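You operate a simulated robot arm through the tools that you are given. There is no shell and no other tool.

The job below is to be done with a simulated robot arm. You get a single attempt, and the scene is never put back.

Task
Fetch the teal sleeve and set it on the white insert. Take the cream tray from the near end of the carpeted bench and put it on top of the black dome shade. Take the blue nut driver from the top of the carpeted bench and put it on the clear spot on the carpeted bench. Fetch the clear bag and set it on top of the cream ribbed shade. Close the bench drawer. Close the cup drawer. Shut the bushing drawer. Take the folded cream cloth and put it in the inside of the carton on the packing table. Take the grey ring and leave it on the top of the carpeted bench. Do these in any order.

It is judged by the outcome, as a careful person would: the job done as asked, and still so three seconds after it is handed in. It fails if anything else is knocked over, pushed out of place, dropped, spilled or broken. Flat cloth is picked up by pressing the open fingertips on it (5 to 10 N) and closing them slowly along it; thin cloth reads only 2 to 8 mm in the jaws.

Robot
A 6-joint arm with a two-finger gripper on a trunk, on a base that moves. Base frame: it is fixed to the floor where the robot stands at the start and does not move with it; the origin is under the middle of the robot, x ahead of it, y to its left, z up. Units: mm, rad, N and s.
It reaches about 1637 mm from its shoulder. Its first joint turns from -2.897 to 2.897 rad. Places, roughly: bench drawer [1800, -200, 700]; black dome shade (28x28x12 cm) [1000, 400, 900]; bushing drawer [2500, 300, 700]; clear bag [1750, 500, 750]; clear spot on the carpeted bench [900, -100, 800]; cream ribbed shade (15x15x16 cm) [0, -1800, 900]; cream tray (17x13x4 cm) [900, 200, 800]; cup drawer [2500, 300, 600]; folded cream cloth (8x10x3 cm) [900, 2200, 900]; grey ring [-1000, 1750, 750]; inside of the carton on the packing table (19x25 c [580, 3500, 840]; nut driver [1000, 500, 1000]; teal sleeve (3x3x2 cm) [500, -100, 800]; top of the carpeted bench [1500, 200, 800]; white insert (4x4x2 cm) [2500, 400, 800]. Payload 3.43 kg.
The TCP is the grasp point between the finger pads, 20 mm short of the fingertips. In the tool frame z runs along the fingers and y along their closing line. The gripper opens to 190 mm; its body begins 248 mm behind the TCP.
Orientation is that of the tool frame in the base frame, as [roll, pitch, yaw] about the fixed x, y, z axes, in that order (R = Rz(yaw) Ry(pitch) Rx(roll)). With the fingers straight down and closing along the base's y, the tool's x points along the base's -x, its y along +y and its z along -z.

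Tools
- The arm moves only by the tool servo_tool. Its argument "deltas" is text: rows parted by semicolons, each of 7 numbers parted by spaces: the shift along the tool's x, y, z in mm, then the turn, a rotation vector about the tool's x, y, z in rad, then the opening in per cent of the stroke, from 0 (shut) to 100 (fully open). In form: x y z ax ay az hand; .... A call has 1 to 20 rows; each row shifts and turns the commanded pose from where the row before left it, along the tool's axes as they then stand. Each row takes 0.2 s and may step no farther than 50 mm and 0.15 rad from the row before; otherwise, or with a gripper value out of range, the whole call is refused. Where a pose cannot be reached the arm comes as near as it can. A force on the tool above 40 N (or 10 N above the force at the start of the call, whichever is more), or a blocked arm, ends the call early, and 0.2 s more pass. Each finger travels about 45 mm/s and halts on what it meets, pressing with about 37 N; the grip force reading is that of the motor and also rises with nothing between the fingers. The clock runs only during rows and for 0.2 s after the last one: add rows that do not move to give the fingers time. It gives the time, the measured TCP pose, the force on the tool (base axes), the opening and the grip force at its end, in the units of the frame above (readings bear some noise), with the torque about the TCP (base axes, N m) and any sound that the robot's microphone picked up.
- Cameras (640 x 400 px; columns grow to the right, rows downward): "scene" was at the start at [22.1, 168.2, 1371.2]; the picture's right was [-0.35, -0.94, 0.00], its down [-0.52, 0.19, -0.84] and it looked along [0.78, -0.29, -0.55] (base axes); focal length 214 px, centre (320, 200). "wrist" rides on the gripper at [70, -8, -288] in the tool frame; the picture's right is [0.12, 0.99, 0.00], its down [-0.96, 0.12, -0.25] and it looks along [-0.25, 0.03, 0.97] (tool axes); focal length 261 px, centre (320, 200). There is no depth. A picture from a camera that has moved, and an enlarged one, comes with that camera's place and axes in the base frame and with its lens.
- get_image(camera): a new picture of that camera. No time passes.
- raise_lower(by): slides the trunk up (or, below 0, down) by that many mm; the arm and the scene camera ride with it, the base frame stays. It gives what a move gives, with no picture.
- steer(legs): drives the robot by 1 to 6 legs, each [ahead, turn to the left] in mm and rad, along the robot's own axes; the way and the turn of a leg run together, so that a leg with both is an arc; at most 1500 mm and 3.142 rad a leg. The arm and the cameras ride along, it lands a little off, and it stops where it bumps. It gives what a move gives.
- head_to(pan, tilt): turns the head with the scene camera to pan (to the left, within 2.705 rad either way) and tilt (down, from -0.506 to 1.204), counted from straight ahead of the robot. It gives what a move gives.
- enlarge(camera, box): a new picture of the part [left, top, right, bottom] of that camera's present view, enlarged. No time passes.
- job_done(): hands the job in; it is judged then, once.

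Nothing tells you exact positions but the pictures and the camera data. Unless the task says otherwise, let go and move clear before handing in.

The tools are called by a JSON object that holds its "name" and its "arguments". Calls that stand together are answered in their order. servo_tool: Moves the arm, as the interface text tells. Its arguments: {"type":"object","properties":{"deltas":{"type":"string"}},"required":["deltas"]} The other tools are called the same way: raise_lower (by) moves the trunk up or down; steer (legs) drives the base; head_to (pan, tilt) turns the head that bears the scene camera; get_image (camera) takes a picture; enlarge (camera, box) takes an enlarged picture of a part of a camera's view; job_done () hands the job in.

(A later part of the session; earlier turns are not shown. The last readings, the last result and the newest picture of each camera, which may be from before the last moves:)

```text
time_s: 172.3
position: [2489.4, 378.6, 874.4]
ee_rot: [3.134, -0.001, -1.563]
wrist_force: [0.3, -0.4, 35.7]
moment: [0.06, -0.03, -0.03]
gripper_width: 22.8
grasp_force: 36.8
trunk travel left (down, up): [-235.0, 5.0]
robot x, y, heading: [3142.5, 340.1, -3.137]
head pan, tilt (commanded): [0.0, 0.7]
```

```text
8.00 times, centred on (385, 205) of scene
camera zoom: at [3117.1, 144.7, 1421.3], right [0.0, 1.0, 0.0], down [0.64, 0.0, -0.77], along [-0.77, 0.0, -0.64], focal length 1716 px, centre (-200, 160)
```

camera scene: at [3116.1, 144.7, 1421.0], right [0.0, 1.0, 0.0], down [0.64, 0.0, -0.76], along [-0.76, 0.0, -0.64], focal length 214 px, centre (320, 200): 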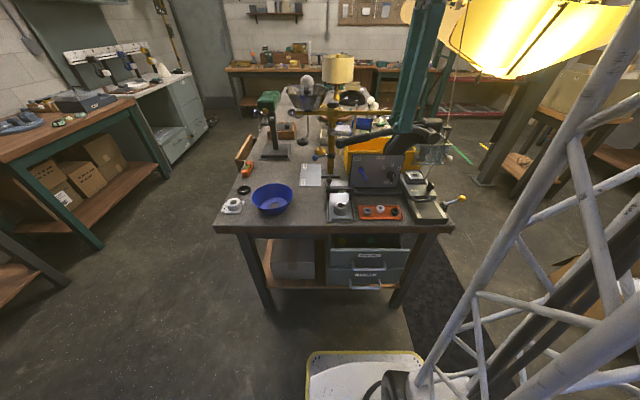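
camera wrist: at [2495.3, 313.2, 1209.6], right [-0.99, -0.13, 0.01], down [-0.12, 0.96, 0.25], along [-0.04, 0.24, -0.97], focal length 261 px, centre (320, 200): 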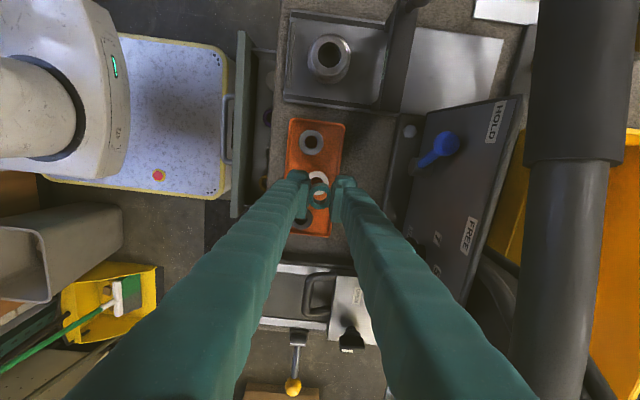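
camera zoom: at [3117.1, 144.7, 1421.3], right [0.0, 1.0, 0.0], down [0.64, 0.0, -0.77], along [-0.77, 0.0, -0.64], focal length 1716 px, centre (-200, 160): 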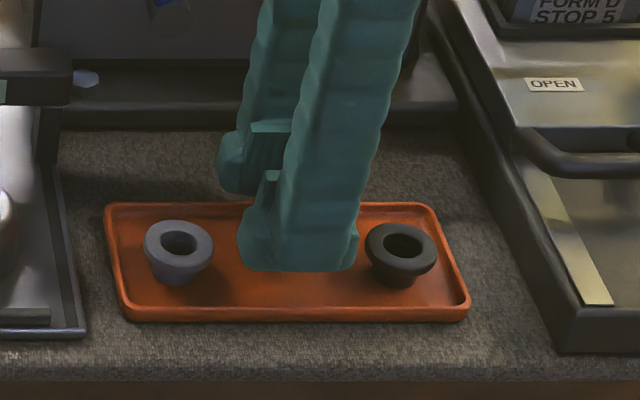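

Contact is centred (tiny moment). I'll ease off and open the fingers slowly.

{"name": "servo_tool", "arguments": {"deltas": "0 0 -1.5 0 0 0 8; 0 0 -0.5 0 0 0 8; 0 0 0 0 0 0 8"}}

{"name": "servo_tool", "arguments": {"deltas": "0 0 0 0 0 0 13; 0 0 0 0 0 0 15; 0 0 0 0 0 0 18; 0 0 0 0 0 0 22; 0 0 0 0 0 0 26; 0 0 0 0 0 0 28; 0 0 0 0 0 0 28"}}

{"name": "enlarge", "arguments": {"camera": "wrist", "box": [270, 140, 370, 215]}}

```text
time_s: 173.1
position: [2490.9, 378.8, 874.3]
ee_rot: [3.134, -0.002, -1.564]
wrist_force: [-0.3, 1.6, 11.9]
moment: [0.08, 0.03, -0.01]
gripper_width: 22.7
grasp_force: 36.8
trunk travel left (down, up): [-235.0, 5.0]
robot x, y, heading: [3144.1, 341.0, -3.142]
head pan, tilt (commanded): [0.0, 0.7]
```

```text
time_s: 174.7
position: [2490.1, 379.1, 875.6]
ee_rot: [3.134, -0.001, -1.563]
wrist_force: [0.2, 0.3, -0.1]
moment: [-0.02, 0.03, 0.02]
gripper_width: 53.2
grasp_force: 0.0
trunk travel left (down, up): [-235.0, 5.0]
robot x, y, heading: [3140.8, 342.5, -3.138]
head pan, tilt (commanded): [0.0, 0.7]
```

```text
5.33 times, centred on (320, 178) of wrist
camera zoom: at [2500.4, 307.4, 1162.6], right [-0.99, -0.13, 0.01], down [-0.12, 0.96, 0.25], along [-0.04, 0.24, -0.97], focal length 1390 px, centre (320, 320)
```

zoom: 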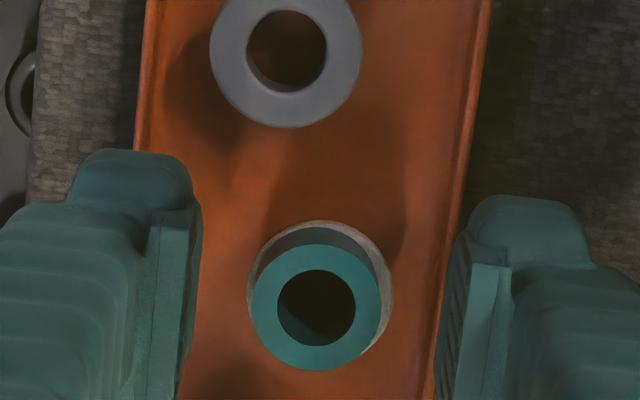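

The sleeve stands concentric on the white insert. I'll rise, closing the fingers again once above it to stay clear of the lever handle.

{"name": "servo_tool", "arguments": {"deltas": "0 0 -15 0 0 0 28; 0 0 -20 0 0 0 28; 0 0 -20 0 0 0 28; 0 0 -20 0 0 0 5; 0 0 -40 0 0 0 5; 0 0 -45 0 0 0 5; 0 0 -45 0 0 0 5; 0 0 -45 0 0 0 5; 0 0 -45 0 0 0 5; 0 0 0 0 0 0 5"}}

{"name": "enlarge", "arguments": {"camera": "scene", "box": [320, 170, 440, 245]}}

{"name": "get_image", "arguments": {"camera": "scene"}}

```text
time_s: 176.9
position: [2493.0, 376.4, 1169.2]
ee_rot: [3.135, 0.002, -1.564]
wrist_force: [-0.6, 0.6, 0.0]
moment: [0.02, 0.01, 0.03]
gripper_width: 9.6
grasp_force: 0.1
trunk travel left (down, up): [-235.0, 5.0]
robot x, y, heading: [3144.4, 344.2, -3.141]
head pan, tilt (commanded): [0.0, 0.7]
```

```text
5.33 times, centred on (380, 208) of scene
camera zoom: at [3116.1, 144.7, 1421.0], right [0.0, 1.0, 0.0], down [0.64, 0.0, -0.76], along [-0.76, 0.0, -0.64], focal length 1144 px, centre (0, 160)
```

zoom: 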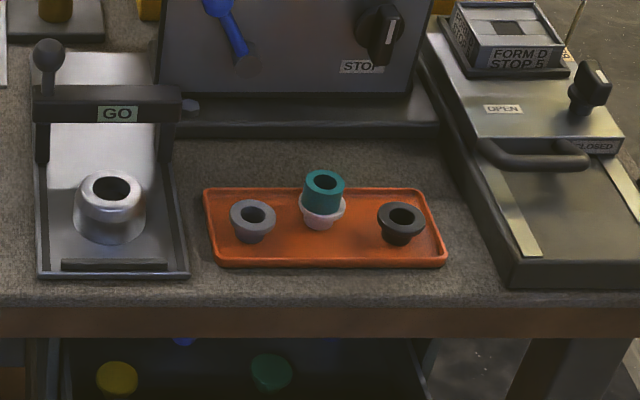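

```text
taken
camera scene: at [3116.1, 144.7, 1421.0], right [0.0, 1.0, 0.0], down [0.64, 0.0, -0.76], along [-0.76, 0.0, -0.64], focal length 214 px, centre (320, 200)
```

scene: 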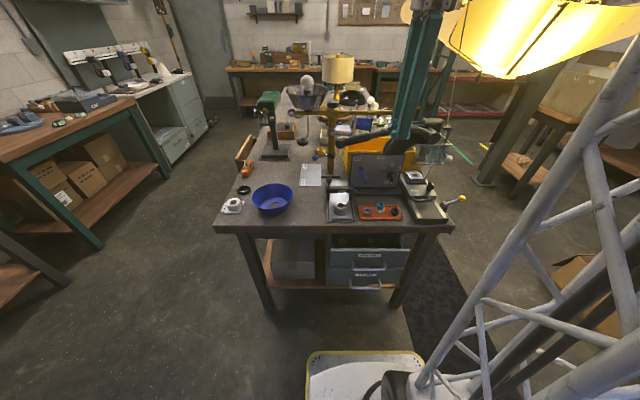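

The sleeve sits neatly on the white insert. Next, the drawers: I'll swing the closed gripper out in front of the drawer handles and turn it back so I can push on the handle bars.

{"name": "servo_tool", "arguments": {"deltas": "9.3 -44 0 0 0 0 2; 9.3 -44 0 0 0 0 2; 9.3 -44 0 0 0 0 2; 9.3 -44 0 0 0 0 2; 9.3 -44 0 0 0 0 2; 9.3 -44 0 0 0 0 2; 0 0 0 0 0 -0.1428 2; 0 0 0 0 0 -0.1428 2; 0 0 0 0 0 -0.1428 2; 0 0 0 0 0 -0.1428 2; 0 0 0 0 0 -0.1428 2; 0 0 0 0 0 -0.1428 2; 0 0 0 0 0 -0.1428 2; 0 0 0 0 0 -0.1428 2; 0 0 0 0 0 -0.1428 2; 0 0 0 0 0 -0.1428 2; 0 0 0 0 0 -0.1428 2; 0 0 0 0 0 0 2"}}

{"name": "get_image", "arguments": {"camera": "wrist"}}

{"name": "get_image", "arguments": {"camera": "scene"}}

```text
time_s: 180.7
position: [2757.1, 325.0, 1168.4]
ee_rot: [-3.141, 0.008, 0.008]
wrist_force: [0.7, 0.0, -0.1]
moment: [-0.02, 0.0, -0.03]
gripper_width: 3.9
grasp_force: 0.2
trunk travel left (down, up): [-235.0, 5.0]
robot x, y, heading: [3140.3, 343.7, -3.142]
head pan, tilt (commanded): [0.0, 0.7]
```

```text
taken
camera wrist: at [2828.8, 333.5, 1455.4], right [0.13, -0.99, 0.0], down [-0.96, -0.12, 0.25], along [-0.25, -0.03, -0.97], focal length 261 px, centre (320, 200)
```

wrist: 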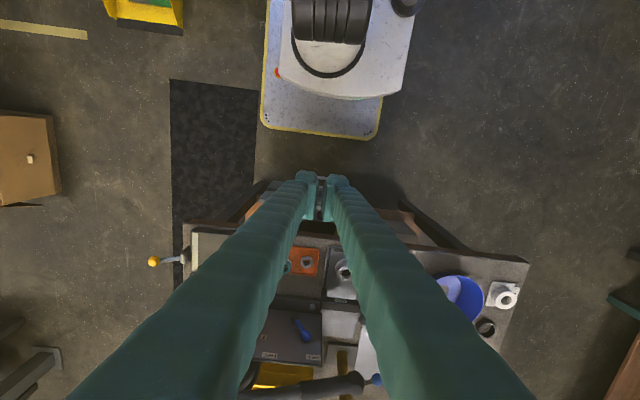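

```text
taken
camera scene: at [3116.1, 144.7, 1421.0], right [0.0, 1.0, 0.0], down [0.64, 0.0, -0.76], along [-0.76, 0.0, -0.64], focal length 214 px, centre (320, 200)
```

scene: 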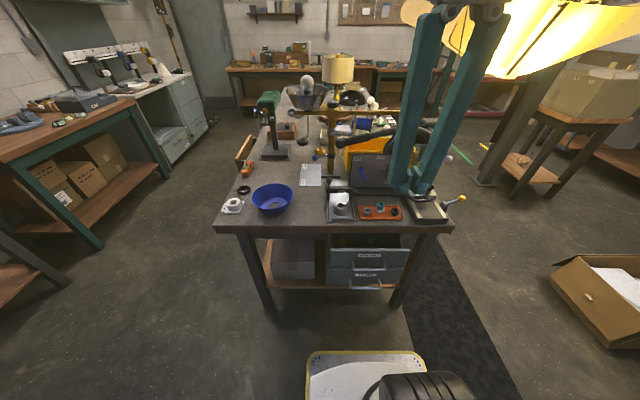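

{"name": "enlarge", "arguments": {"camera": "wrist", "box": [240, 140, 420, 260]}}

{"name": "enlarge", "arguments": {"camera": "scene", "box": [310, 220, 440, 300]}}

```text
3.33 times, centred on (330, 200) of wrist
camera zoom: at [2828.8, 333.5, 1455.4], right [0.13, -0.99, 0.0], down [-0.96, -0.12, 0.25], along [-0.25, -0.03, -0.97], focal length 869 px, centre (287, 200)
```

zoom: 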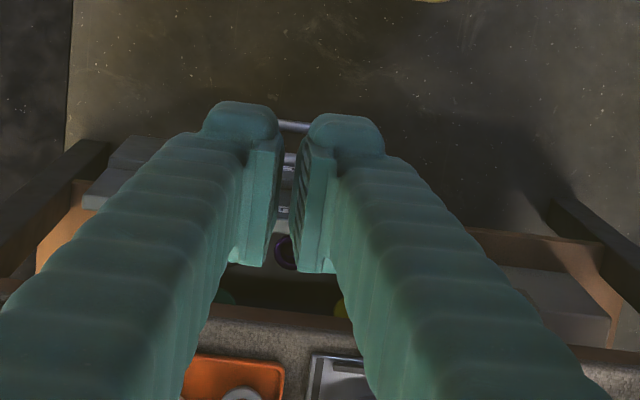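

```text
4.92 times, centred on (375, 260) of scene
camera zoom: at [3116.1, 144.7, 1421.0], right [0.0, 1.0, 0.0], down [0.64, 0.0, -0.76], along [-0.76, 0.0, -0.64], focal length 1056 px, centre (49, -95)
```

zoom: 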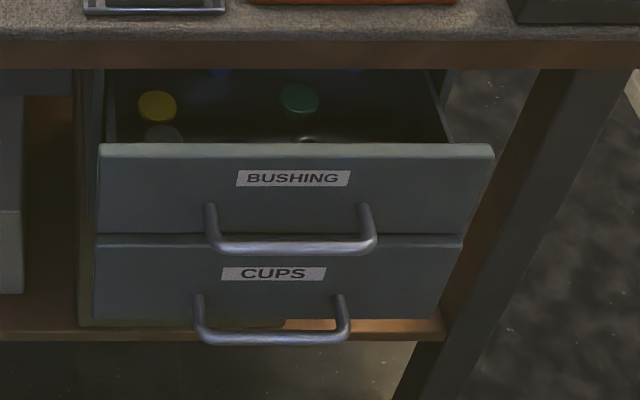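

Triangulating both handle bars: x≈2680, at z≈735 (bushing) and z≈606 (cups). I'll back the base up a little for elbow room and lower the closed fingers in front of the bushing handle.

{"name": "steer", "arguments": {"legs": [[-110, 0]]}}

{"name": "servo_tool", "arguments": {"deltas": "-30 0 40 0 0 0 0; -30 0 40 0 0 0 0; -30 0 40 0 0 0 0; 0 0 45 0 0 0 0; 0 0 45 0 0 0 0; 0 0 45 0 0 0 0; 0 0 45 0 0 0 0; 0 0 40 0 0 0 0; 0 0 0 0 0 0 0"}}

{"name": "get_image", "arguments": {"camera": "scene"}}

```text
time_s: 182.1
position: [2866.8, 324.6, 1167.6]
ee_rot: [3.141, 0.007, 0.01]
wrist_force: [-0.2, 0.5, 0.1]
moment: [0.0, 0.02, -0.01]
gripper_width: 3.8
grasp_force: 0.1
trunk travel left (down, up): [-235.0, 5.0]
robot x, y, heading: [3249.9, 342.2, -3.138]
head pan, tilt (commanded): [0.0, 0.7]
stopped in leg 1: the robot was blocked; the commanded pose is now the measured one
```

```text
time_s: 184.1
position: [2772.2, 322.7, 827.6]
ee_rot: [3.141, 0.007, 0.008]
wrist_force: [0.9, 0.4, -0.3]
moment: [0.02, 0.02, 0.0]
gripper_width: 0.3
grasp_force: 34.8
trunk travel left (down, up): [-235.0, 5.0]
robot x, y, heading: [3250.9, 344.3, -3.136]
head pan, tilt (commanded): [0.0, 0.7]
```

```text
taken
camera scene: at [3225.1, 145.2, 1421.0], right [-0.01, 1.0, 0.0], down [0.64, 0.0, -0.76], along [-0.76, 0.0, -0.64], focal length 214 px, centre (320, 200)
```

scene: 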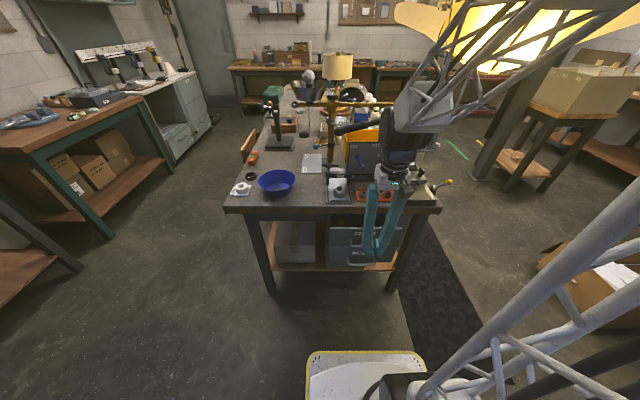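

The base bumped something lightly at the end of that move; I'll look behind, and ease forward a bit.

{"name": "head_to", "arguments": {"pan": 2.6, "tilt": 0.9}}

{"name": "get_image", "arguments": {"camera": "scene"}}

{"name": "head_to", "arguments": {"pan": -2.6, "tilt": 0.9}}

{"name": "get_image", "arguments": {"camera": "scene"}}

```text
time_s: 186.4
position: [2773.4, 323.5, 828.7]
ee_rot: [-3.141, 0.008, 0.008]
wrist_force: [-0.6, -0.2, 0.6]
moment: [-0.01, 0.04, -0.01]
gripper_width: 0.0
grasp_force: 34.1
trunk travel left (down, up): [-235.0, 5.0]
robot x, y, heading: [3253.2, 344.3, -3.141]
head pan, tilt (commanded): [2.601, 0.901]
```

```text
taken
camera scene: at [3374.9, 107.2, 1404.8], right [-0.51, -0.86, 0.0], down [-0.67, 0.4, -0.62], along [0.53, -0.32, -0.78], focal length 214 px, centre (320, 200)
```

scene: 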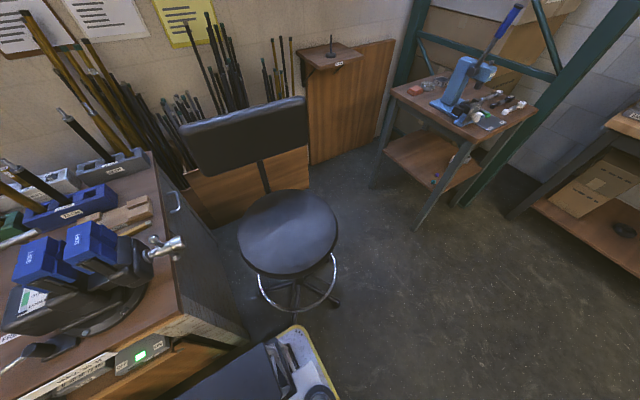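

```text
time_s: 190.4
position: [2772.3, 322.3, 830.1]
ee_rot: [-3.141, 0.01, 0.009]
wrist_force: [0.2, 0.3, 1.3]
moment: [-0.01, 0.0, -0.02]
gripper_width: 0.0
grasp_force: 33.9
trunk travel left (down, up): [-235.0, 5.0]
robot x, y, heading: [3250.6, 344.0, -3.132]
head pan, tilt (commanded): [-2.601, 0.901]
```

```text
taken
camera scene: at [3242.8, 180.8, 1405.2], right [0.46, 0.89, 0.0], down [0.69, -0.36, -0.63], along [-0.55, 0.29, -0.78], focal length 214 px, centre (320, 200)
```

scene: 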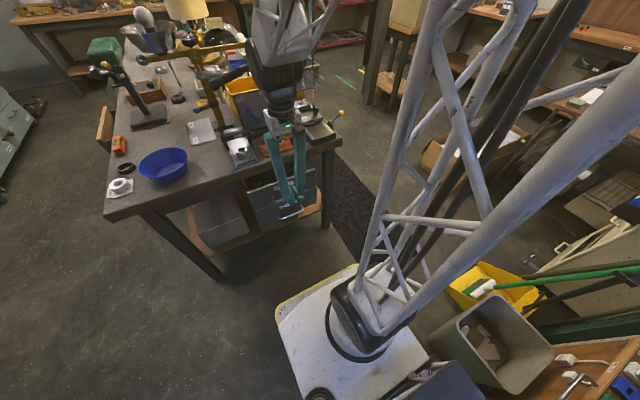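

The base rear is snug near the back bench corner; the bin and stool are still upright. I'll ease forward 40 mm, then continue lowering in front of the bushing handle.

{"name": "steer", "arguments": {"legs": [[40, 0]]}}

{"name": "head_to", "arguments": {"pan": -0.3, "tilt": 0.8}}

{"name": "get_image", "arguments": {"camera": "scene"}}

{"name": "enlarge", "arguments": {"camera": "scene", "box": [220, 150, 400, 280]}}

```text
time_s: 191.3
position: [2732.5, 322.7, 829.8]
ee_rot: [-3.141, 0.009, 0.008]
wrist_force: [0.5, 0.2, 0.0]
moment: [0.03, -0.01, 0.02]
gripper_width: 0.0
grasp_force: 34.4
trunk travel left (down, up): [-235.0, 5.0]
robot x, y, heading: [3208.3, 344.5, -3.138]
head pan, tilt (commanded): [-2.601, 0.901]
```

```text
time_s: 193.5
position: [2732.7, 322.9, 829.2]
ee_rot: [-3.141, 0.009, 0.009]
wrist_force: [-0.2, -0.6, -0.6]
moment: [0.01, -0.01, 0.02]
gripper_width: 0.1
grasp_force: 34.2
trunk travel left (down, up): [-235.0, 5.0]
robot x, y, heading: [3211.6, 345.0, -3.139]
head pan, tilt (commanded): [-0.3, 0.799]
```

```text
taken
camera scene: at [3192.7, 168.9, 1412.7], right [0.29, 0.96, 0.0], down [0.69, -0.21, -0.7], along [-0.67, 0.2, -0.72], focal length 214 px, centre (320, 200)
```

scene: 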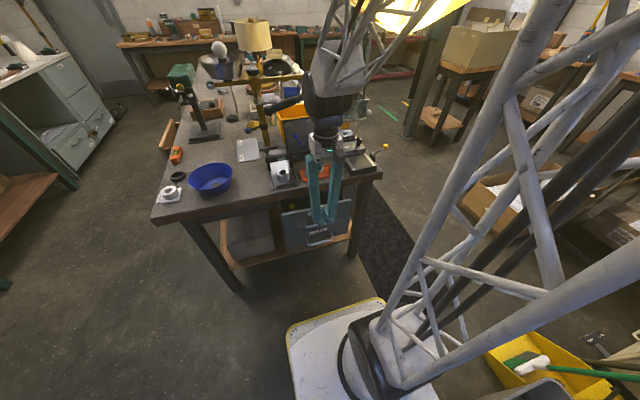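

```text
3.08 times, centred on (310, 215) of scene
camera zoom: at [3192.7, 168.9, 1412.7], right [0.29, 0.96, 0.0], down [0.69, -0.21, -0.7], along [-0.67, 0.2, -0.72], focal length 660 px, centre (351, 154)
```

zoom: 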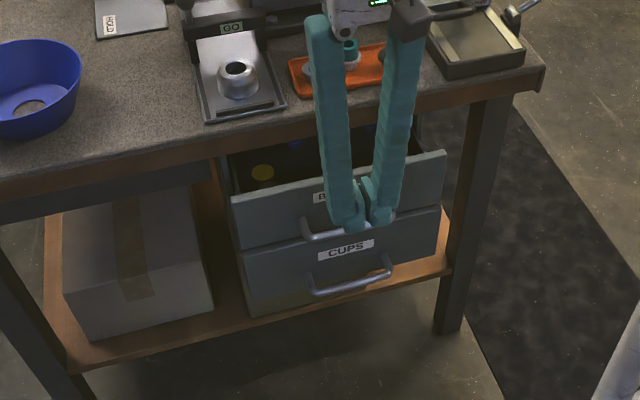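

{"name": "servo_tool", "arguments": {"deltas": "0 0 30 0 0 0 0; 0 0 30 0 0 0 0; 0 0 25 0 0 0 0; 0 0 0 0 0 0 0"}}

{"name": "enlarge", "arguments": {"camera": "scene", "box": [270, 170, 370, 260]}}

```text
time_s: 194.5
position: [2731.0, 323.6, 743.0]
ee_rot: [-3.14, 0.007, 0.008]
wrist_force: [-0.2, 0.0, 0.6]
moment: [0.01, 0.06, 0.02]
gripper_width: 0.0
grasp_force: 33.7
trunk travel left (down, up): [-235.0, 5.0]
robot x, y, heading: [3210.3, 343.5, -3.139]
head pan, tilt (commanded): [-0.3, 0.799]
```

```text
4.44 times, centred on (320, 215) of scene
camera zoom: at [3192.7, 168.9, 1412.7], right [0.29, 0.96, 0.0], down [0.69, -0.21, -0.7], along [-0.67, 0.2, -0.72], focal length 953 px, centre (320, 133)
```

zoom: 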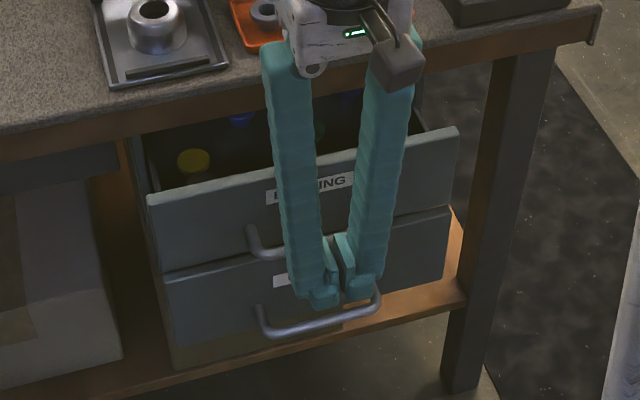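

Fingers are in front of the bushing handle. Pushing it in steadily.

{"name": "servo_tool", "arguments": {"deltas": "-10 0 0 0 0 0 0; -10 0 0 0 0 0 0; -10 0 0 0 0 0 0; -8 0 0 0 0 0 0; -8 0 0 0 0 0 0; -8 0 0 0 0 0 0; -8 0 0 0 0 0 0; 0 0 0 0 0 0 0"}}

{"name": "enlarge", "arguments": {"camera": "scene", "box": [270, 170, 370, 260]}}

```text
time_s: 196.3
position: [2669.8, 322.9, 745.7]
ee_rot: [3.141, 0.009, 0.009]
wrist_force: [-0.2, -0.5, -1.3]
moment: [0.01, 0.01, 0.0]
gripper_width: 0.0
grasp_force: 34.5
trunk travel left (down, up): [-235.0, 5.0]
robot x, y, heading: [3211.9, 344.7, -3.136]
head pan, tilt (commanded): [-0.3, 0.799]
```

```text
4.44 times, centred on (320, 215) of scene
camera zoom: at [3192.6, 168.9, 1412.7], right [0.29, 0.96, 0.0], down [0.69, -0.21, -0.7], along [-0.67, 0.2, -0.72], focal length 953 px, centre (320, 133)
```

zoom: 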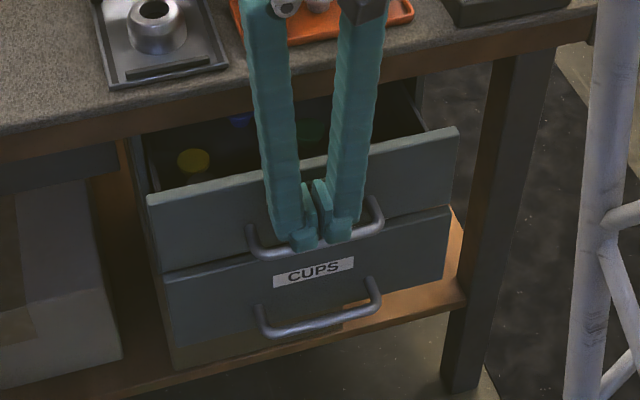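

The tips are riding just above the handle bar (its true height is nearer z≈708). I'll back off, lower 30 mm, and push again.

{"name": "servo_tool", "arguments": {"deltas": "25 0 0 0 0 0 0; 25 0 0 0 0 0 0; 0 0 20 0 0 0 0; 0 0 12 0 0 0 0; 0 0 0 0 0 0 0"}}

{"name": "servo_tool", "arguments": {"deltas": "-10 0 0 0 0 0 0; -10 0 0 0 0 0 0; -8 0 0 0 0 0 0; -8 0 0 0 0 0 0; -8 0 0 0 0 0 0; 0 0 0 0 0 0 0"}}

{"name": "enlarge", "arguments": {"camera": "scene", "box": [270, 170, 370, 260]}}

```text
time_s: 197.5
position: [2720.7, 321.8, 711.7]
ee_rot: [3.142, 0.009, 0.008]
wrist_force: [0.3, 0.3, 0.1]
moment: [0.01, 0.06, 0.0]
gripper_width: 0.0
grasp_force: 33.8
trunk travel left (down, up): [-235.0, 5.0]
robot x, y, heading: [3211.2, 343.7, -3.136]
head pan, tilt (commanded): [-0.3, 0.799]
```

```text
time_s: 198.9
position: [2674.9, 321.5, 713.7]
ee_rot: [3.142, 0.008, 0.009]
wrist_force: [0.8, 0.4, -0.1]
moment: [0.01, 0.0, 0.01]
gripper_width: 0.1
grasp_force: 34.5
trunk travel left (down, up): [-235.0, 5.0]
robot x, y, heading: [3211.0, 344.7, -3.14]
head pan, tilt (commanded): [-0.3, 0.799]
```

```text
4.44 times, centred on (320, 215) of scene
camera zoom: at [3192.6, 168.9, 1412.7], right [0.29, 0.96, 0.0], down [0.69, -0.21, -0.7], along [-0.67, 0.2, -0.72], focal length 953 px, centre (320, 133)
```

zoom: 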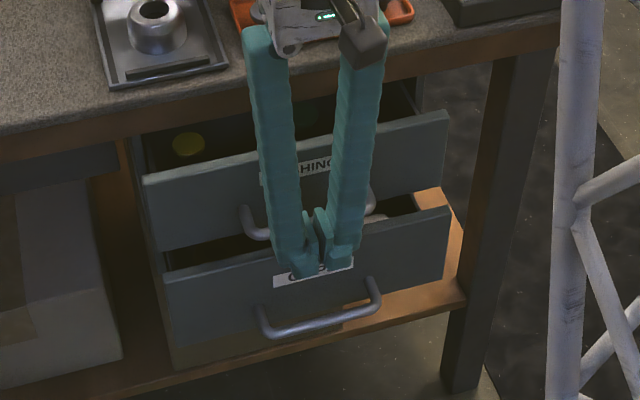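

The bushing drawer is moving in. Continuing the push until it seats.

{"name": "servo_tool", "arguments": {"deltas": "-10 0 0 0 0 0 0; -10 0 0 0 0 0 0; -10 0 0 0 0 0 0; -10 0 0 0 0 0 0; 0 0 0 0 0 0 0"}}

{"name": "enlarge", "arguments": {"camera": "scene", "box": [270, 150, 370, 260]}}

```text
time_s: 200.1
position: [2634.5, 322.1, 712.9]
ee_rot: [-3.141, 0.009, 0.01]
wrist_force: [-0.3, -0.8, 0.4]
moment: [0.0, -0.03, -0.02]
gripper_width: 0.0
grasp_force: 34.4
trunk travel left (down, up): [-235.0, 5.0]
robot x, y, heading: [3208.8, 342.4, -3.132]
head pan, tilt (commanded): [-0.3, 0.799]
```

```text
3.64 times, centred on (320, 205) of scene
camera zoom: at [3192.6, 168.9, 1412.7], right [0.29, 0.96, 0.0], down [0.69, -0.21, -0.7], along [-0.67, 0.2, -0.72], focal length 780 px, centre (320, 182)
```

zoom: 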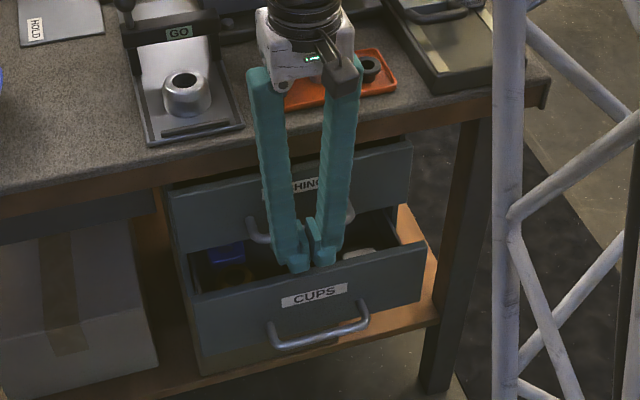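

{"name": "servo_tool", "arguments": {"deltas": "-10 0 0 0 0 0 0; -10 0 0 0 0 0 0; -8 0 0 0 0 0 0; -8 0 0 0 0 0 0; 0 0 0 0 0 0 0"}}

{"name": "enlarge", "arguments": {"camera": "scene", "box": [270, 150, 370, 260]}}

```text
time_s: 200.7
position: [2624.2, 322.8, 711.6]
ee_rot: [-3.14, -0.003, 0.008]
wrist_force: [8.2, -0.5, 2.4]
moment: [0.06, 0.03, -0.09]
gripper_width: 0.0
grasp_force: 34.1
trunk travel left (down, up): [-235.0, 5.0]
robot x, y, heading: [3210.1, 341.5, -3.134]
head pan, tilt (commanded): [-0.3, 0.799]
stopped in row 3: the force on the tool passed its limit at 53 N (the readings are from after the stop); the commanded pose is now the measured one
```

```text
3.64 times, centred on (320, 205) of scene
camera zoom: at [3193.3, 168.9, 1412.6], right [0.29, 0.96, 0.0], down [0.69, -0.21, -0.7], along [-0.67, 0.2, -0.72], focal length 780 px, centre (320, 182)
```

zoom: 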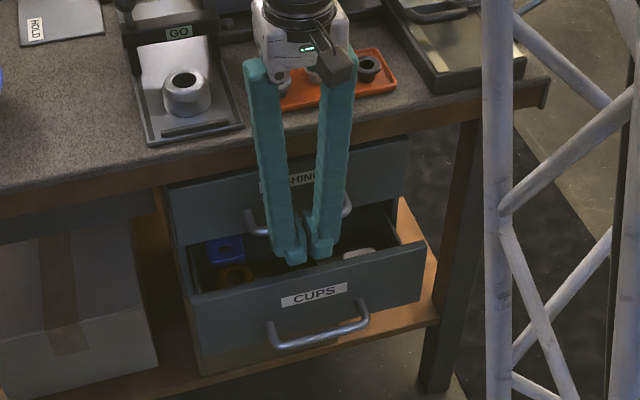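

The bushing drawer has seated (53 N stop, front flush under the bench top). Now I'll back off, tilt the fingers so the tips lead, and lower to the cups handle.

{"name": "servo_tool", "arguments": {"deltas": "32 0 0 0 0 0 0; 32 0 0 0 0 0 0; 35 0 0 0 0 0 0; 0 0 0 0 -0.15 0 0; 0 0 0 0 -0.15 0 0; 8.9 0 28.6 0 0 0 0; 8.9 0 28.6 0 0 0 0; 8.9 0 28.6 0 0 0 0; 8.9 0 28.6 0 0 0 0; 0 0 0 0 0 0 0"}}

{"name": "get_image", "arguments": {"camera": "scene"}}

{"name": "enlarge", "arguments": {"camera": "scene", "box": [260, 160, 380, 270]}}

```text
time_s: 202.5
position: [2625.1, 316.7, 704.8]
ee_rot: [-3.141, 0.287, 0.007]
wrist_force: [7.7, -0.6, -1.4]
moment: [0.02, 0.05, -0.06]
gripper_width: 0.2
grasp_force: 34.3
out of reach, approached as far as the arm can: row 4, 5, 6, 7, 8
trunk travel left (down, up): [-235.0, 5.0]
robot x, y, heading: [3208.3, 344.2, -3.138]
head pan, tilt (commanded): [-0.3, 0.799]
stopped in row 8: the force on the tool passed its limit at 216 N (the readings are from after the stop); the commanded pose is now the measured one
```

```text
taken
camera scene: at [3194.0, 168.9, 1412.2], right [0.29, 0.96, 0.0], down [0.69, -0.21, -0.7], along [-0.67, 0.2, -0.72], focal length 214 px, centre (320, 200)
```

scene: 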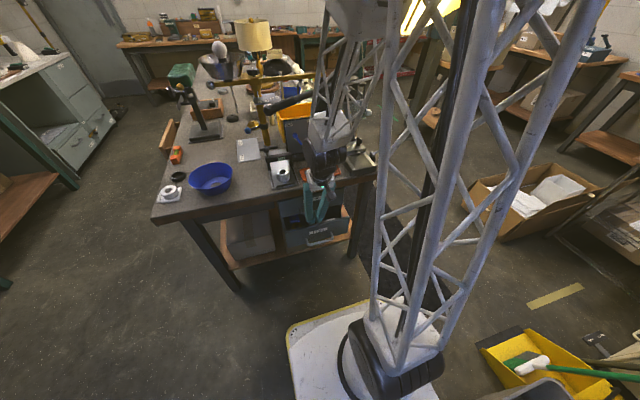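

```text
3.64 times, centred on (320, 215) of scene
camera zoom: at [3194.0, 168.9, 1412.2], right [0.29, 0.96, 0.0], down [0.69, -0.21, -0.7], along [-0.67, 0.2, -0.72], focal length 780 px, centre (320, 146)
```

zoom: 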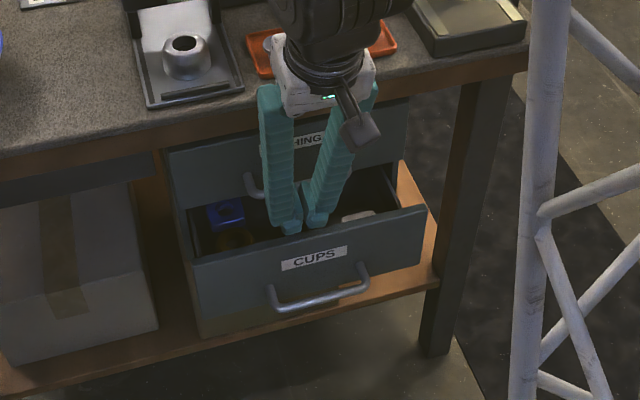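

That tilt ran into the arm's inner reach limit and pressed hard on the closed bushing handle. I'll raise straight out of there and check everything.

{"name": "servo_tool", "arguments": {"deltas": "-11.3 0 -38.4 0 0 0 0; -11.3 0 -38.4 0 0 0 0; -11.3 0 -38.4 0 0 0 0; -11.3 0 -38.4 0 0 0 0; -11.3 0 -38.4 0 0 0 0; 0 0 0 0 0 0 0"}}

{"name": "get_image", "arguments": {"camera": "scene"}}

```text
time_s: 203.9
position: [2622.7, 317.2, 906.4]
ee_rot: [-3.141, 0.289, 0.006]
wrist_force: [0.9, 0.5, -0.6]
moment: [-0.01, 0.02, -0.01]
gripper_width: 0.1
grasp_force: 34.6
trunk travel left (down, up): [-235.0, 5.0]
robot x, y, heading: [3213.3, 345.5, -3.14]
head pan, tilt (commanded): [-0.3, 0.799]
```

```text
taken
camera scene: at [3193.4, 168.9, 1412.7], right [0.29, 0.96, 0.0], down [0.69, -0.21, -0.7], along [-0.67, 0.2, -0.72], focal length 214 px, centre (320, 200)
```

scene: 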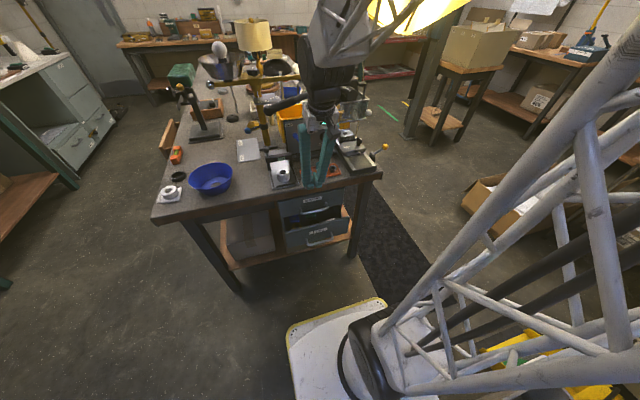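

{"name": "servo_tool", "arguments": {"deltas": "0 0 0 0 0.145 0 0; 0 0 0 0 0.145 0 0; 0 0 -40 0 0 0 0; 0 0 -40 0 0 0 0; 0 0 -40 0 0 0 0; 0 0 -40 0 0 0 0; 0 0 -40 0 0 0 0; 0 0 0 0 0 0 0"}}

{"name": "enlarge", "arguments": {"camera": "scene", "box": [240, 140, 400, 260]}}

{"name": "get_image", "arguments": {"camera": "wrist"}}

```text
time_s: 205.7
position: [2623.3, 315.9, 1105.0]
ee_rot: [-3.14, -0.002, 0.006]
wrist_force: [0.1, 0.0, 0.3]
moment: [-0.02, 0.01, 0.02]
gripper_width: 0.0
grasp_force: 34.6
trunk travel left (down, up): [-235.0, 5.0]
robot x, y, heading: [3213.4, 342.6, -3.135]
head pan, tilt (commanded): [-0.3, 0.799]
```

```text
3.33 times, centred on (320, 200) of scene
camera zoom: at [3193.4, 168.9, 1412.7], right [0.29, 0.96, 0.0], down [0.69, -0.21, -0.7], along [-0.67, 0.2, -0.72], focal length 715 px, centre (320, 200)
```

zoom: 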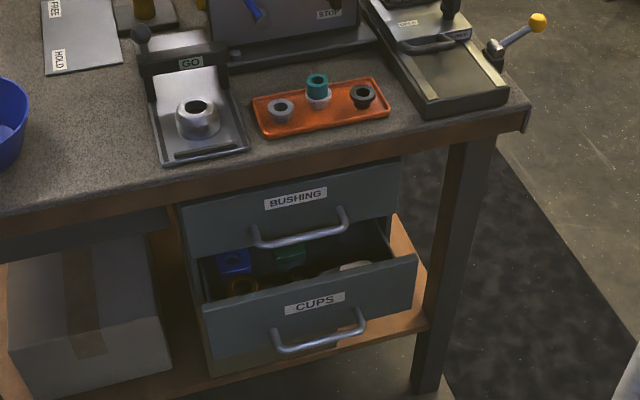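

```text
taken
camera wrist: at [2692.3, 324.7, 1393.2], right [0.13, -0.99, 0.0], down [-0.96, -0.12, 0.25], along [-0.24, -0.03, -0.97], focal length 261 px, centre (320, 200)
```

wrist: 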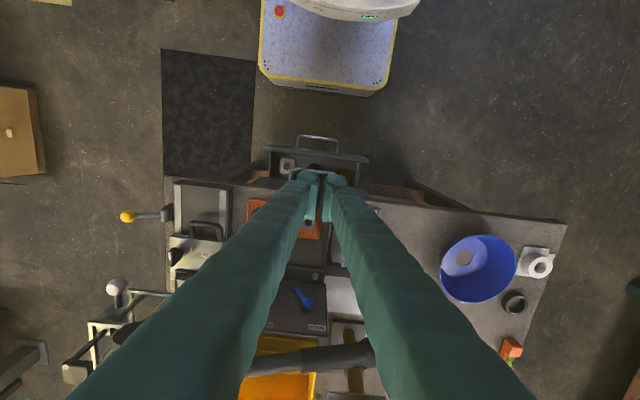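

The bushing drawer is closed and nothing was disturbed (the sleeve still stands on its insert). For the cups drawer I need a stance with more room to tilt the fingers, so I'll move round to the south-east corner, facing +y.

{"name": "servo_tool", "arguments": {"deltas": "0 0 -40 0 0 0 0; 0 0 -40 0 0 0 0; 0 0 0 0 0 0 0"}}

{"name": "steer", "arguments": {"legs": [[0, 1.142], [872, 0], [0, -2.71]]}}

{"name": "head_to", "arguments": {"pan": 0.1, "tilt": 0.7}}

{"name": "get_image", "arguments": {"camera": "scene"}}

```text
time_s: 206.5
position: [2622.1, 316.9, 1188.0]
ee_rot: [3.141, -0.002, 0.007]
wrist_force: [1.0, 0.4, -0.2]
moment: [0.0, 0.01, -0.02]
gripper_width: 0.0
grasp_force: 34.2
trunk travel left (down, up): [-235.0, 5.0]
robot x, y, heading: [3210.8, 343.8, -3.138]
head pan, tilt (commanded): [-0.3, 0.799]
```

```text
time_s: 207.8
position: [2637.7, 210.9, 1188.2]
ee_rot: [-3.141, -0.002, 0.19]
wrist_force: [-0.3, -0.2, -0.1]
moment: [-0.01, -0.01, -0.02]
gripper_width: 0.0
grasp_force: 34.9
trunk travel left (down, up): [-235.0, 5.0]
robot x, y, heading: [3210.0, 343.6, -2.954]
head pan, tilt (commanded): [-0.3, 0.799]
stopped in leg 1: the robot was blocked; the commanded pose is now the measured one
```

```text
time_s: 208.7
position: [2637.6, 210.8, 1188.0]
ee_rot: [-3.141, -0.002, 0.19]
wrist_force: [-0.2, -0.4, 0.2]
moment: [-0.01, -0.01, -0.01]
gripper_width: 0.0
grasp_force: 34.3
trunk travel left (down, up): [-235.0, 5.0]
robot x, y, heading: [3213.5, 347.5, -2.959]
head pan, tilt (commanded): [0.099, 0.7]
```

```text
taken
camera scene: at [3223.6, 135.8, 1421.0], right [-0.28, 0.96, 0.0], down [0.62, 0.18, -0.76], along [-0.73, -0.21, -0.64], focal length 214 px, centre (320, 200)
```

scene: 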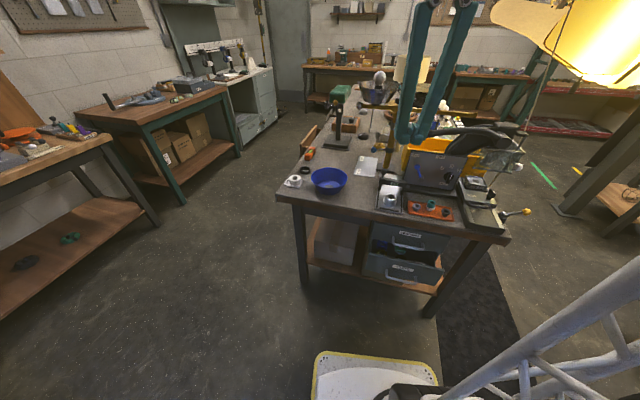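

The rear corner bumped the back bench while turning. I'll move forward first, then turn with clearance.

{"name": "steer", "arguments": {"legs": [[90, 0], [0, 1.045], [827, 0], [0, -2.8]]}}

{"name": "get_image", "arguments": {"camera": "scene"}}

```text
time_s: 220.0
position: [2253.6, -513.5, 1187.9]
ee_rot: [-3.141, -0.001, 0.054]
wrist_force: [-0.8, 0.0, 0.5]
moment: [-0.04, -0.03, 0.01]
gripper_width: 0.0
grasp_force: 33.9
trunk travel left (down, up): [-235.0, 5.0]
robot x, y, heading: [2837.6, -461.4, -3.087]
head pan, tilt (commanded): [0.099, 0.7]
stopped in leg 4: the robot was blocked; the commanded pose is now the measured one
```

```text
taken
camera scene: at [2825.7, -667.1, 1421.0], right [-0.15, 0.99, 0.0], down [0.64, 0.1, -0.76], along [-0.76, -0.12, -0.64], focal length 214 px, centre (320, 200)
```

scene: 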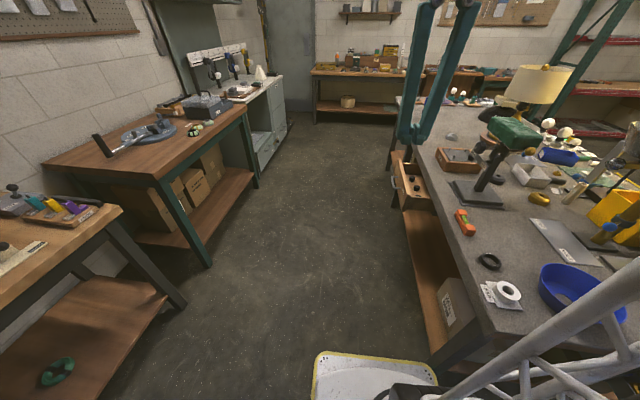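

{"name": "steer", "arguments": {"legs": [[-110, 0], [0, -1.625]]}}

{"name": "get_image", "arguments": {"camera": "scene"}}

```text
time_s: 225.3
position: [2935.4, 135.7, 1187.7]
ee_rot: [3.141, -0.002, -1.583]
wrist_force: [-0.3, 0.5, 0.5]
moment: [0.02, 0.0, 0.02]
gripper_width: 0.1
grasp_force: 34.1
trunk travel left (down, up): [-235.0, 5.0]
robot x, y, heading: [2949.6, -456.6, 1.558]
head pan, tilt (commanded): [0.099, 0.7]
```

```text
taken
camera scene: at [2740.7, -426.2, 1421.0], right [1.0, 0.09, 0.0], down [0.06, -0.64, -0.76], along [-0.07, 0.76, -0.64], focal length 214 px, centre (320, 200)
```

scene: 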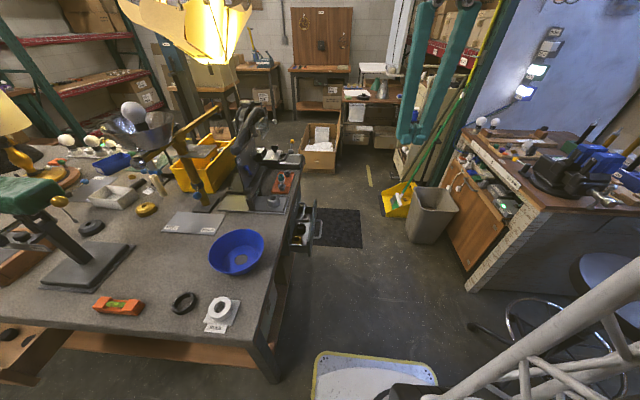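

Good stance: everything is ahead of me with room. I'll bring the closed fingers in front of the cups handle and turn them.

{"name": "servo_tool", "arguments": {"deltas": "-30.6 33.7 0 0 0 0 0; -30.6 33.7 0 0 0 0 0; -30.6 33.7 0 0 0 0 0; -30.6 33.7 0 0 0 0 0; -30.6 33.7 0 0 0 0 0; -30.6 33.7 0 0 0 0 0; 0 0 0 0 0 -0.1428 0; 0 0 0 0 0 -0.1428 0; 0 0 0 0 0 -0.1428 0; 0 0 0 0 0 -0.1428 0; 0 0 0 0 0 -0.1428 0; 0 0 0 0 0 -0.1428 0; 0 0 0 0 0 -0.1428 0; 0 0 0 0 0 -0.1428 0; 0 0 0 0 0 -0.1428 0; 0 0 0 0 0 -0.1428 0; 0 0 0 0 0 -0.1428 0; 0 0 0 0 0 0 0"}}

{"name": "servo_tool", "arguments": {"deltas": "0 0 30 0 -0.15 0 0; 0 0 30 0 -0.15 0 0; 11.8 0 38.2 0 0 0 0; 11.8 0 38.2 0 0 0 0; 0 0 0 0 0 0 0"}}

{"name": "get_image", "arguments": {"camera": "scene"}}

{"name": "get_image", "arguments": {"camera": "wrist"}}

```text
time_s: 229.1
position: [2735.8, 321.6, 1186.5]
ee_rot: [3.139, 0.001, -0.009]
wrist_force: [0.0, -0.1, -0.2]
moment: [-0.03, 0.01, -0.02]
gripper_width: 0.2
grasp_force: 34.2
trunk travel left (down, up): [-235.0, 5.0]
robot x, y, heading: [2950.9, -452.7, 1.562]
head pan, tilt (commanded): [0.099, 0.7]
```

```text
time_s: 230.3
position: [2730.2, 321.1, 1047.3]
ee_rot: [3.141, 0.303, -0.014]
wrist_force: [0.2, 0.4, -0.5]
moment: [-0.04, 0.03, 0.01]
gripper_width: 0.0
grasp_force: 34.8
trunk travel left (down, up): [-235.0, 5.0]
robot x, y, heading: [2944.9, -453.0, 1.562]
head pan, tilt (commanded): [0.099, 0.7]
```

```text
taken
camera scene: at [2740.7, -426.0, 1421.0], right [1.0, 0.09, 0.0], down [0.06, -0.64, -0.76], along [-0.07, 0.76, -0.64], focal length 214 px, centre (320, 200)
```

scene: 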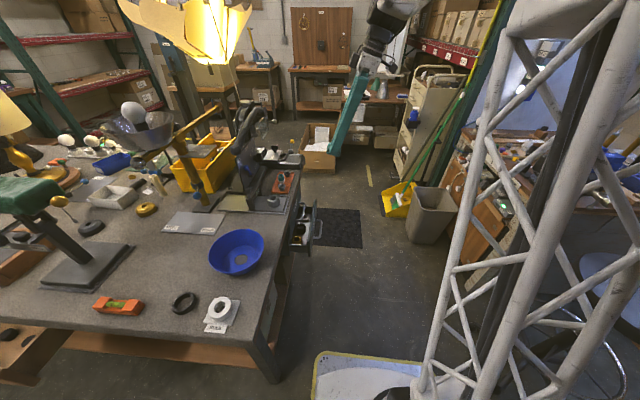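

```text
taken
camera wrist: at [2881.8, 327.8, 1301.1], right [0.1, -0.99, -0.03], down [-0.85, -0.1, 0.52], along [-0.52, -0.02, -0.85], focal length 261 px, centre (320, 200)
```

wrist: 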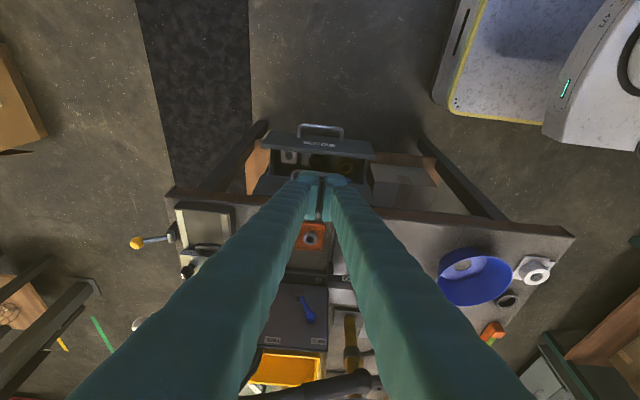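

{"name": "servo_tool", "arguments": {"deltas": "14.1 0 43.5 0 0 0 0; 14.1 0 43.5 0 0 0 0; 14.1 0 43.5 0 0 0 0; 14.1 0 43.5 0 0 0 0; 14.1 0 43.5 0 0 0 0; 14.1 0 43.5 0 0 0 0; 14.1 0 43.5 0 0 0 0; 14.1 0 43.5 0 0 0 0; 0 0 0 0 0 0 0"}}

{"name": "get_image", "arguments": {"camera": "wrist"}}

{"name": "head_to", "arguments": {"pan": -0.1, "tilt": 0.8}}

{"name": "enlarge", "arguments": {"camera": "scene", "box": [220, 100, 400, 240]}}

```text
time_s: 232.3
position: [2737.9, 320.0, 684.4]
ee_rot: [3.139, 0.298, -0.013]
wrist_force: [0.2, -0.6, 0.1]
moment: [0.0, 0.01, 0.02]
gripper_width: 0.0
grasp_force: 34.3
trunk travel left (down, up): [-235.0, 5.0]
robot x, y, heading: [2951.9, -451.9, 1.56]
head pan, tilt (commanded): [0.099, 0.7]
```

```text
taken
camera wrist: at [2888.4, 326.9, 937.9], right [0.1, -0.99, -0.03], down [-0.85, -0.1, 0.52], along [-0.52, -0.02, -0.85], focal length 261 px, centre (320, 200)
```

wrist: 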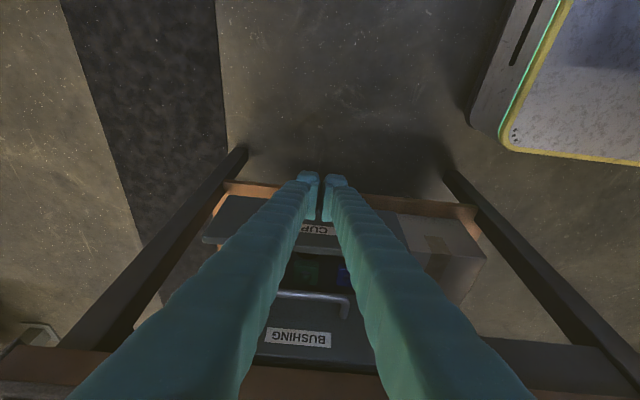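

```text
time_s: 233.1
position: [2736.7, 321.0, 683.6]
ee_rot: [3.14, 0.3, -0.015]
wrist_force: [0.8, 0.2, 0.1]
moment: [0.02, 0.03, 0.02]
gripper_width: 0.1
grasp_force: 34.4
trunk travel left (down, up): [-235.0, 5.0]
robot x, y, heading: [2949.2, -451.6, 1.555]
head pan, tilt (commanded): [-0.099, 0.799]
```

```text
2.86 times, centred on (310, 170) of scene
camera zoom: at [2757.0, -430.5, 1412.7], right [0.99, -0.11, 0.0], down [-0.08, -0.71, -0.7], along [0.08, 0.69, -0.72], focal length 613 px, centre (349, 286)
```

zoom: 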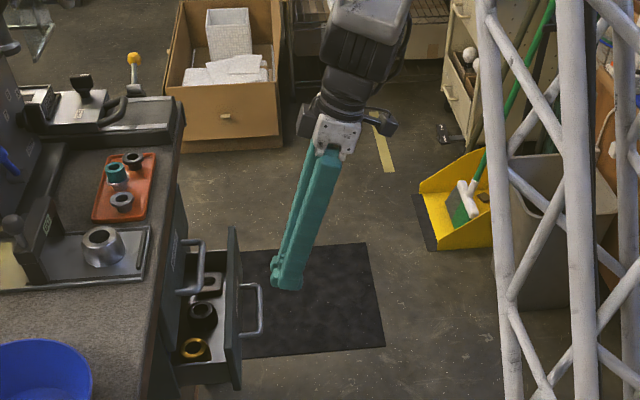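

{"name": "servo_tool", "arguments": {"deltas": "9.6 0 30.9 0 0 0 0; 9.6 0 30.9 0 0 0 0; 9.6 0 30.9 0 0 0 0; 0 0 0 0 0 0 0"}}

{"name": "enlarge", "arguments": {"camera": "scene", "box": [220, 100, 400, 240]}}

{"name": "get_image", "arguments": {"camera": "wrist"}}

```text
time_s: 234.1
position: [2736.4, 320.2, 585.2]
ee_rot: [3.14, 0.297, -0.012]
wrist_force: [0.1, -0.2, 0.2]
moment: [0.0, 0.01, -0.02]
gripper_width: 0.3
grasp_force: 34.0
trunk travel left (down, up): [-235.0, 5.0]
robot x, y, heading: [2949.6, -455.5, 1.561]
head pan, tilt (commanded): [-0.099, 0.799]
```

```text
2.86 times, centred on (310, 170) of scene
camera zoom: at [2757.1, -430.5, 1412.7], right [0.99, -0.11, 0.0], down [-0.08, -0.71, -0.7], along [0.08, 0.69, -0.72], focal length 613 px, centre (349, 286)
```

zoom: 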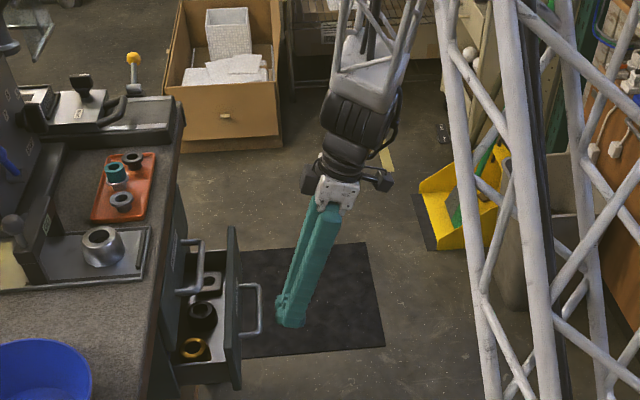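

```text
taken
camera wrist: at [2888.0, 327.6, 839.5], right [0.1, -0.99, -0.03], down [-0.85, -0.1, 0.52], along [-0.52, -0.02, -0.85], focal length 261 px, centre (320, 200)
```

wrist: 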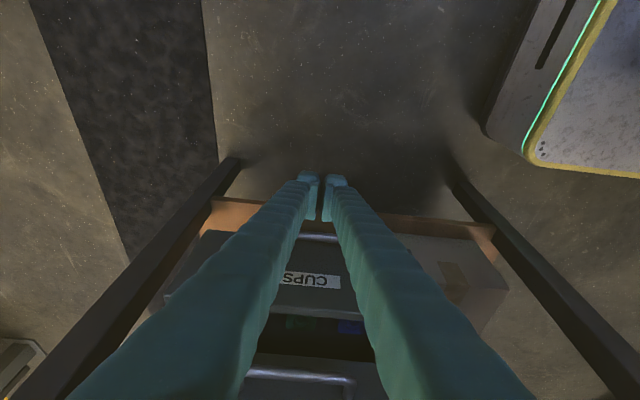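

The tips are now clearly in front of and below the cups handle bar. Pushing it in.

{"name": "servo_tool", "arguments": {"deltas": "-9.55 0 2.96 0 0 0 0; -9.55 0 2.96 0 0 0 0; -9.55 0 2.96 0 0 0 0; -9.55 0 2.96 0 0 0 0; -9.55 0 2.96 0 0 0 0; -9.55 0 2.96 0 0 0 0; 0 0 0 0 0 0 0"}}

{"name": "enlarge", "arguments": {"camera": "scene", "box": [220, 100, 400, 240]}}

```text
time_s: 235.7
position: [2675.1, 321.3, 585.8]
ee_rot: [3.14, 0.299, -0.016]
wrist_force: [-0.4, 0.2, 0.2]
moment: [0.02, 0.02, 0.01]
gripper_width: 0.0
grasp_force: 33.9
trunk travel left (down, up): [-235.0, 5.0]
robot x, y, heading: [2950.8, -450.0, 1.562]
head pan, tilt (commanded): [-0.099, 0.799]
```

```text
2.86 times, centred on (310, 170) of scene
camera zoom: at [2757.0, -430.5, 1412.7], right [0.99, -0.11, 0.0], down [-0.08, -0.71, -0.7], along [0.08, 0.69, -0.72], focal length 613 px, centre (349, 286)
```

zoom: 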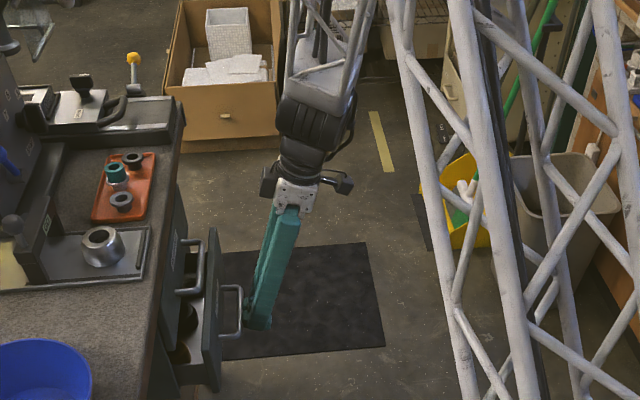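

{"name": "servo_tool", "arguments": {"deltas": "-9.55 0 2.96 0 0 0 0; -9.55 0 2.96 0 0 0 0; -9.55 0 2.96 0 0 0 0; -9.55 0 2.96 0 0 0 0; -7.6 0 2.4 0 0 0 0; -7.6 0 2.4 0 0 0 0; -5.7 0 1.8 0 0 0 0; 0 0 0 0 0 0 0"}}

{"name": "enlarge", "arguments": {"camera": "scene", "box": [220, 100, 400, 240]}}

```text
time_s: 237.2
position: [2624.5, 323.3, 581.5]
ee_rot: [3.139, 0.296, -0.018]
wrist_force: [8.2, 0.6, -0.8]
moment: [-0.04, -0.02, 0.05]
gripper_width: 0.1
grasp_force: 33.9
trunk travel left (down, up): [-235.0, 5.0]
robot x, y, heading: [2946.6, -454.3, 1.551]
head pan, tilt (commanded): [-0.099, 0.799]
stopped in row 7: the force on the tool passed its limit at 49 N (the readings are from after the stop); the commanded pose is now the measured one
```

```text
2.86 times, centred on (310, 170) of scene
camera zoom: at [2757.5, -429.1, 1412.7], right [0.99, -0.12, 0.0], down [-0.08, -0.71, -0.7], along [0.08, 0.69, -0.72], focal length 613 px, centre (349, 286)
```

zoom: 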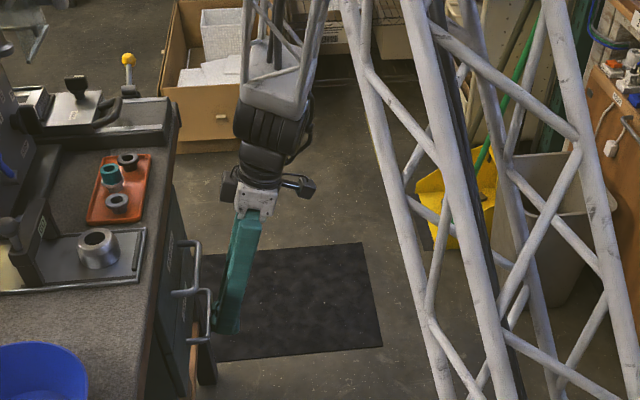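

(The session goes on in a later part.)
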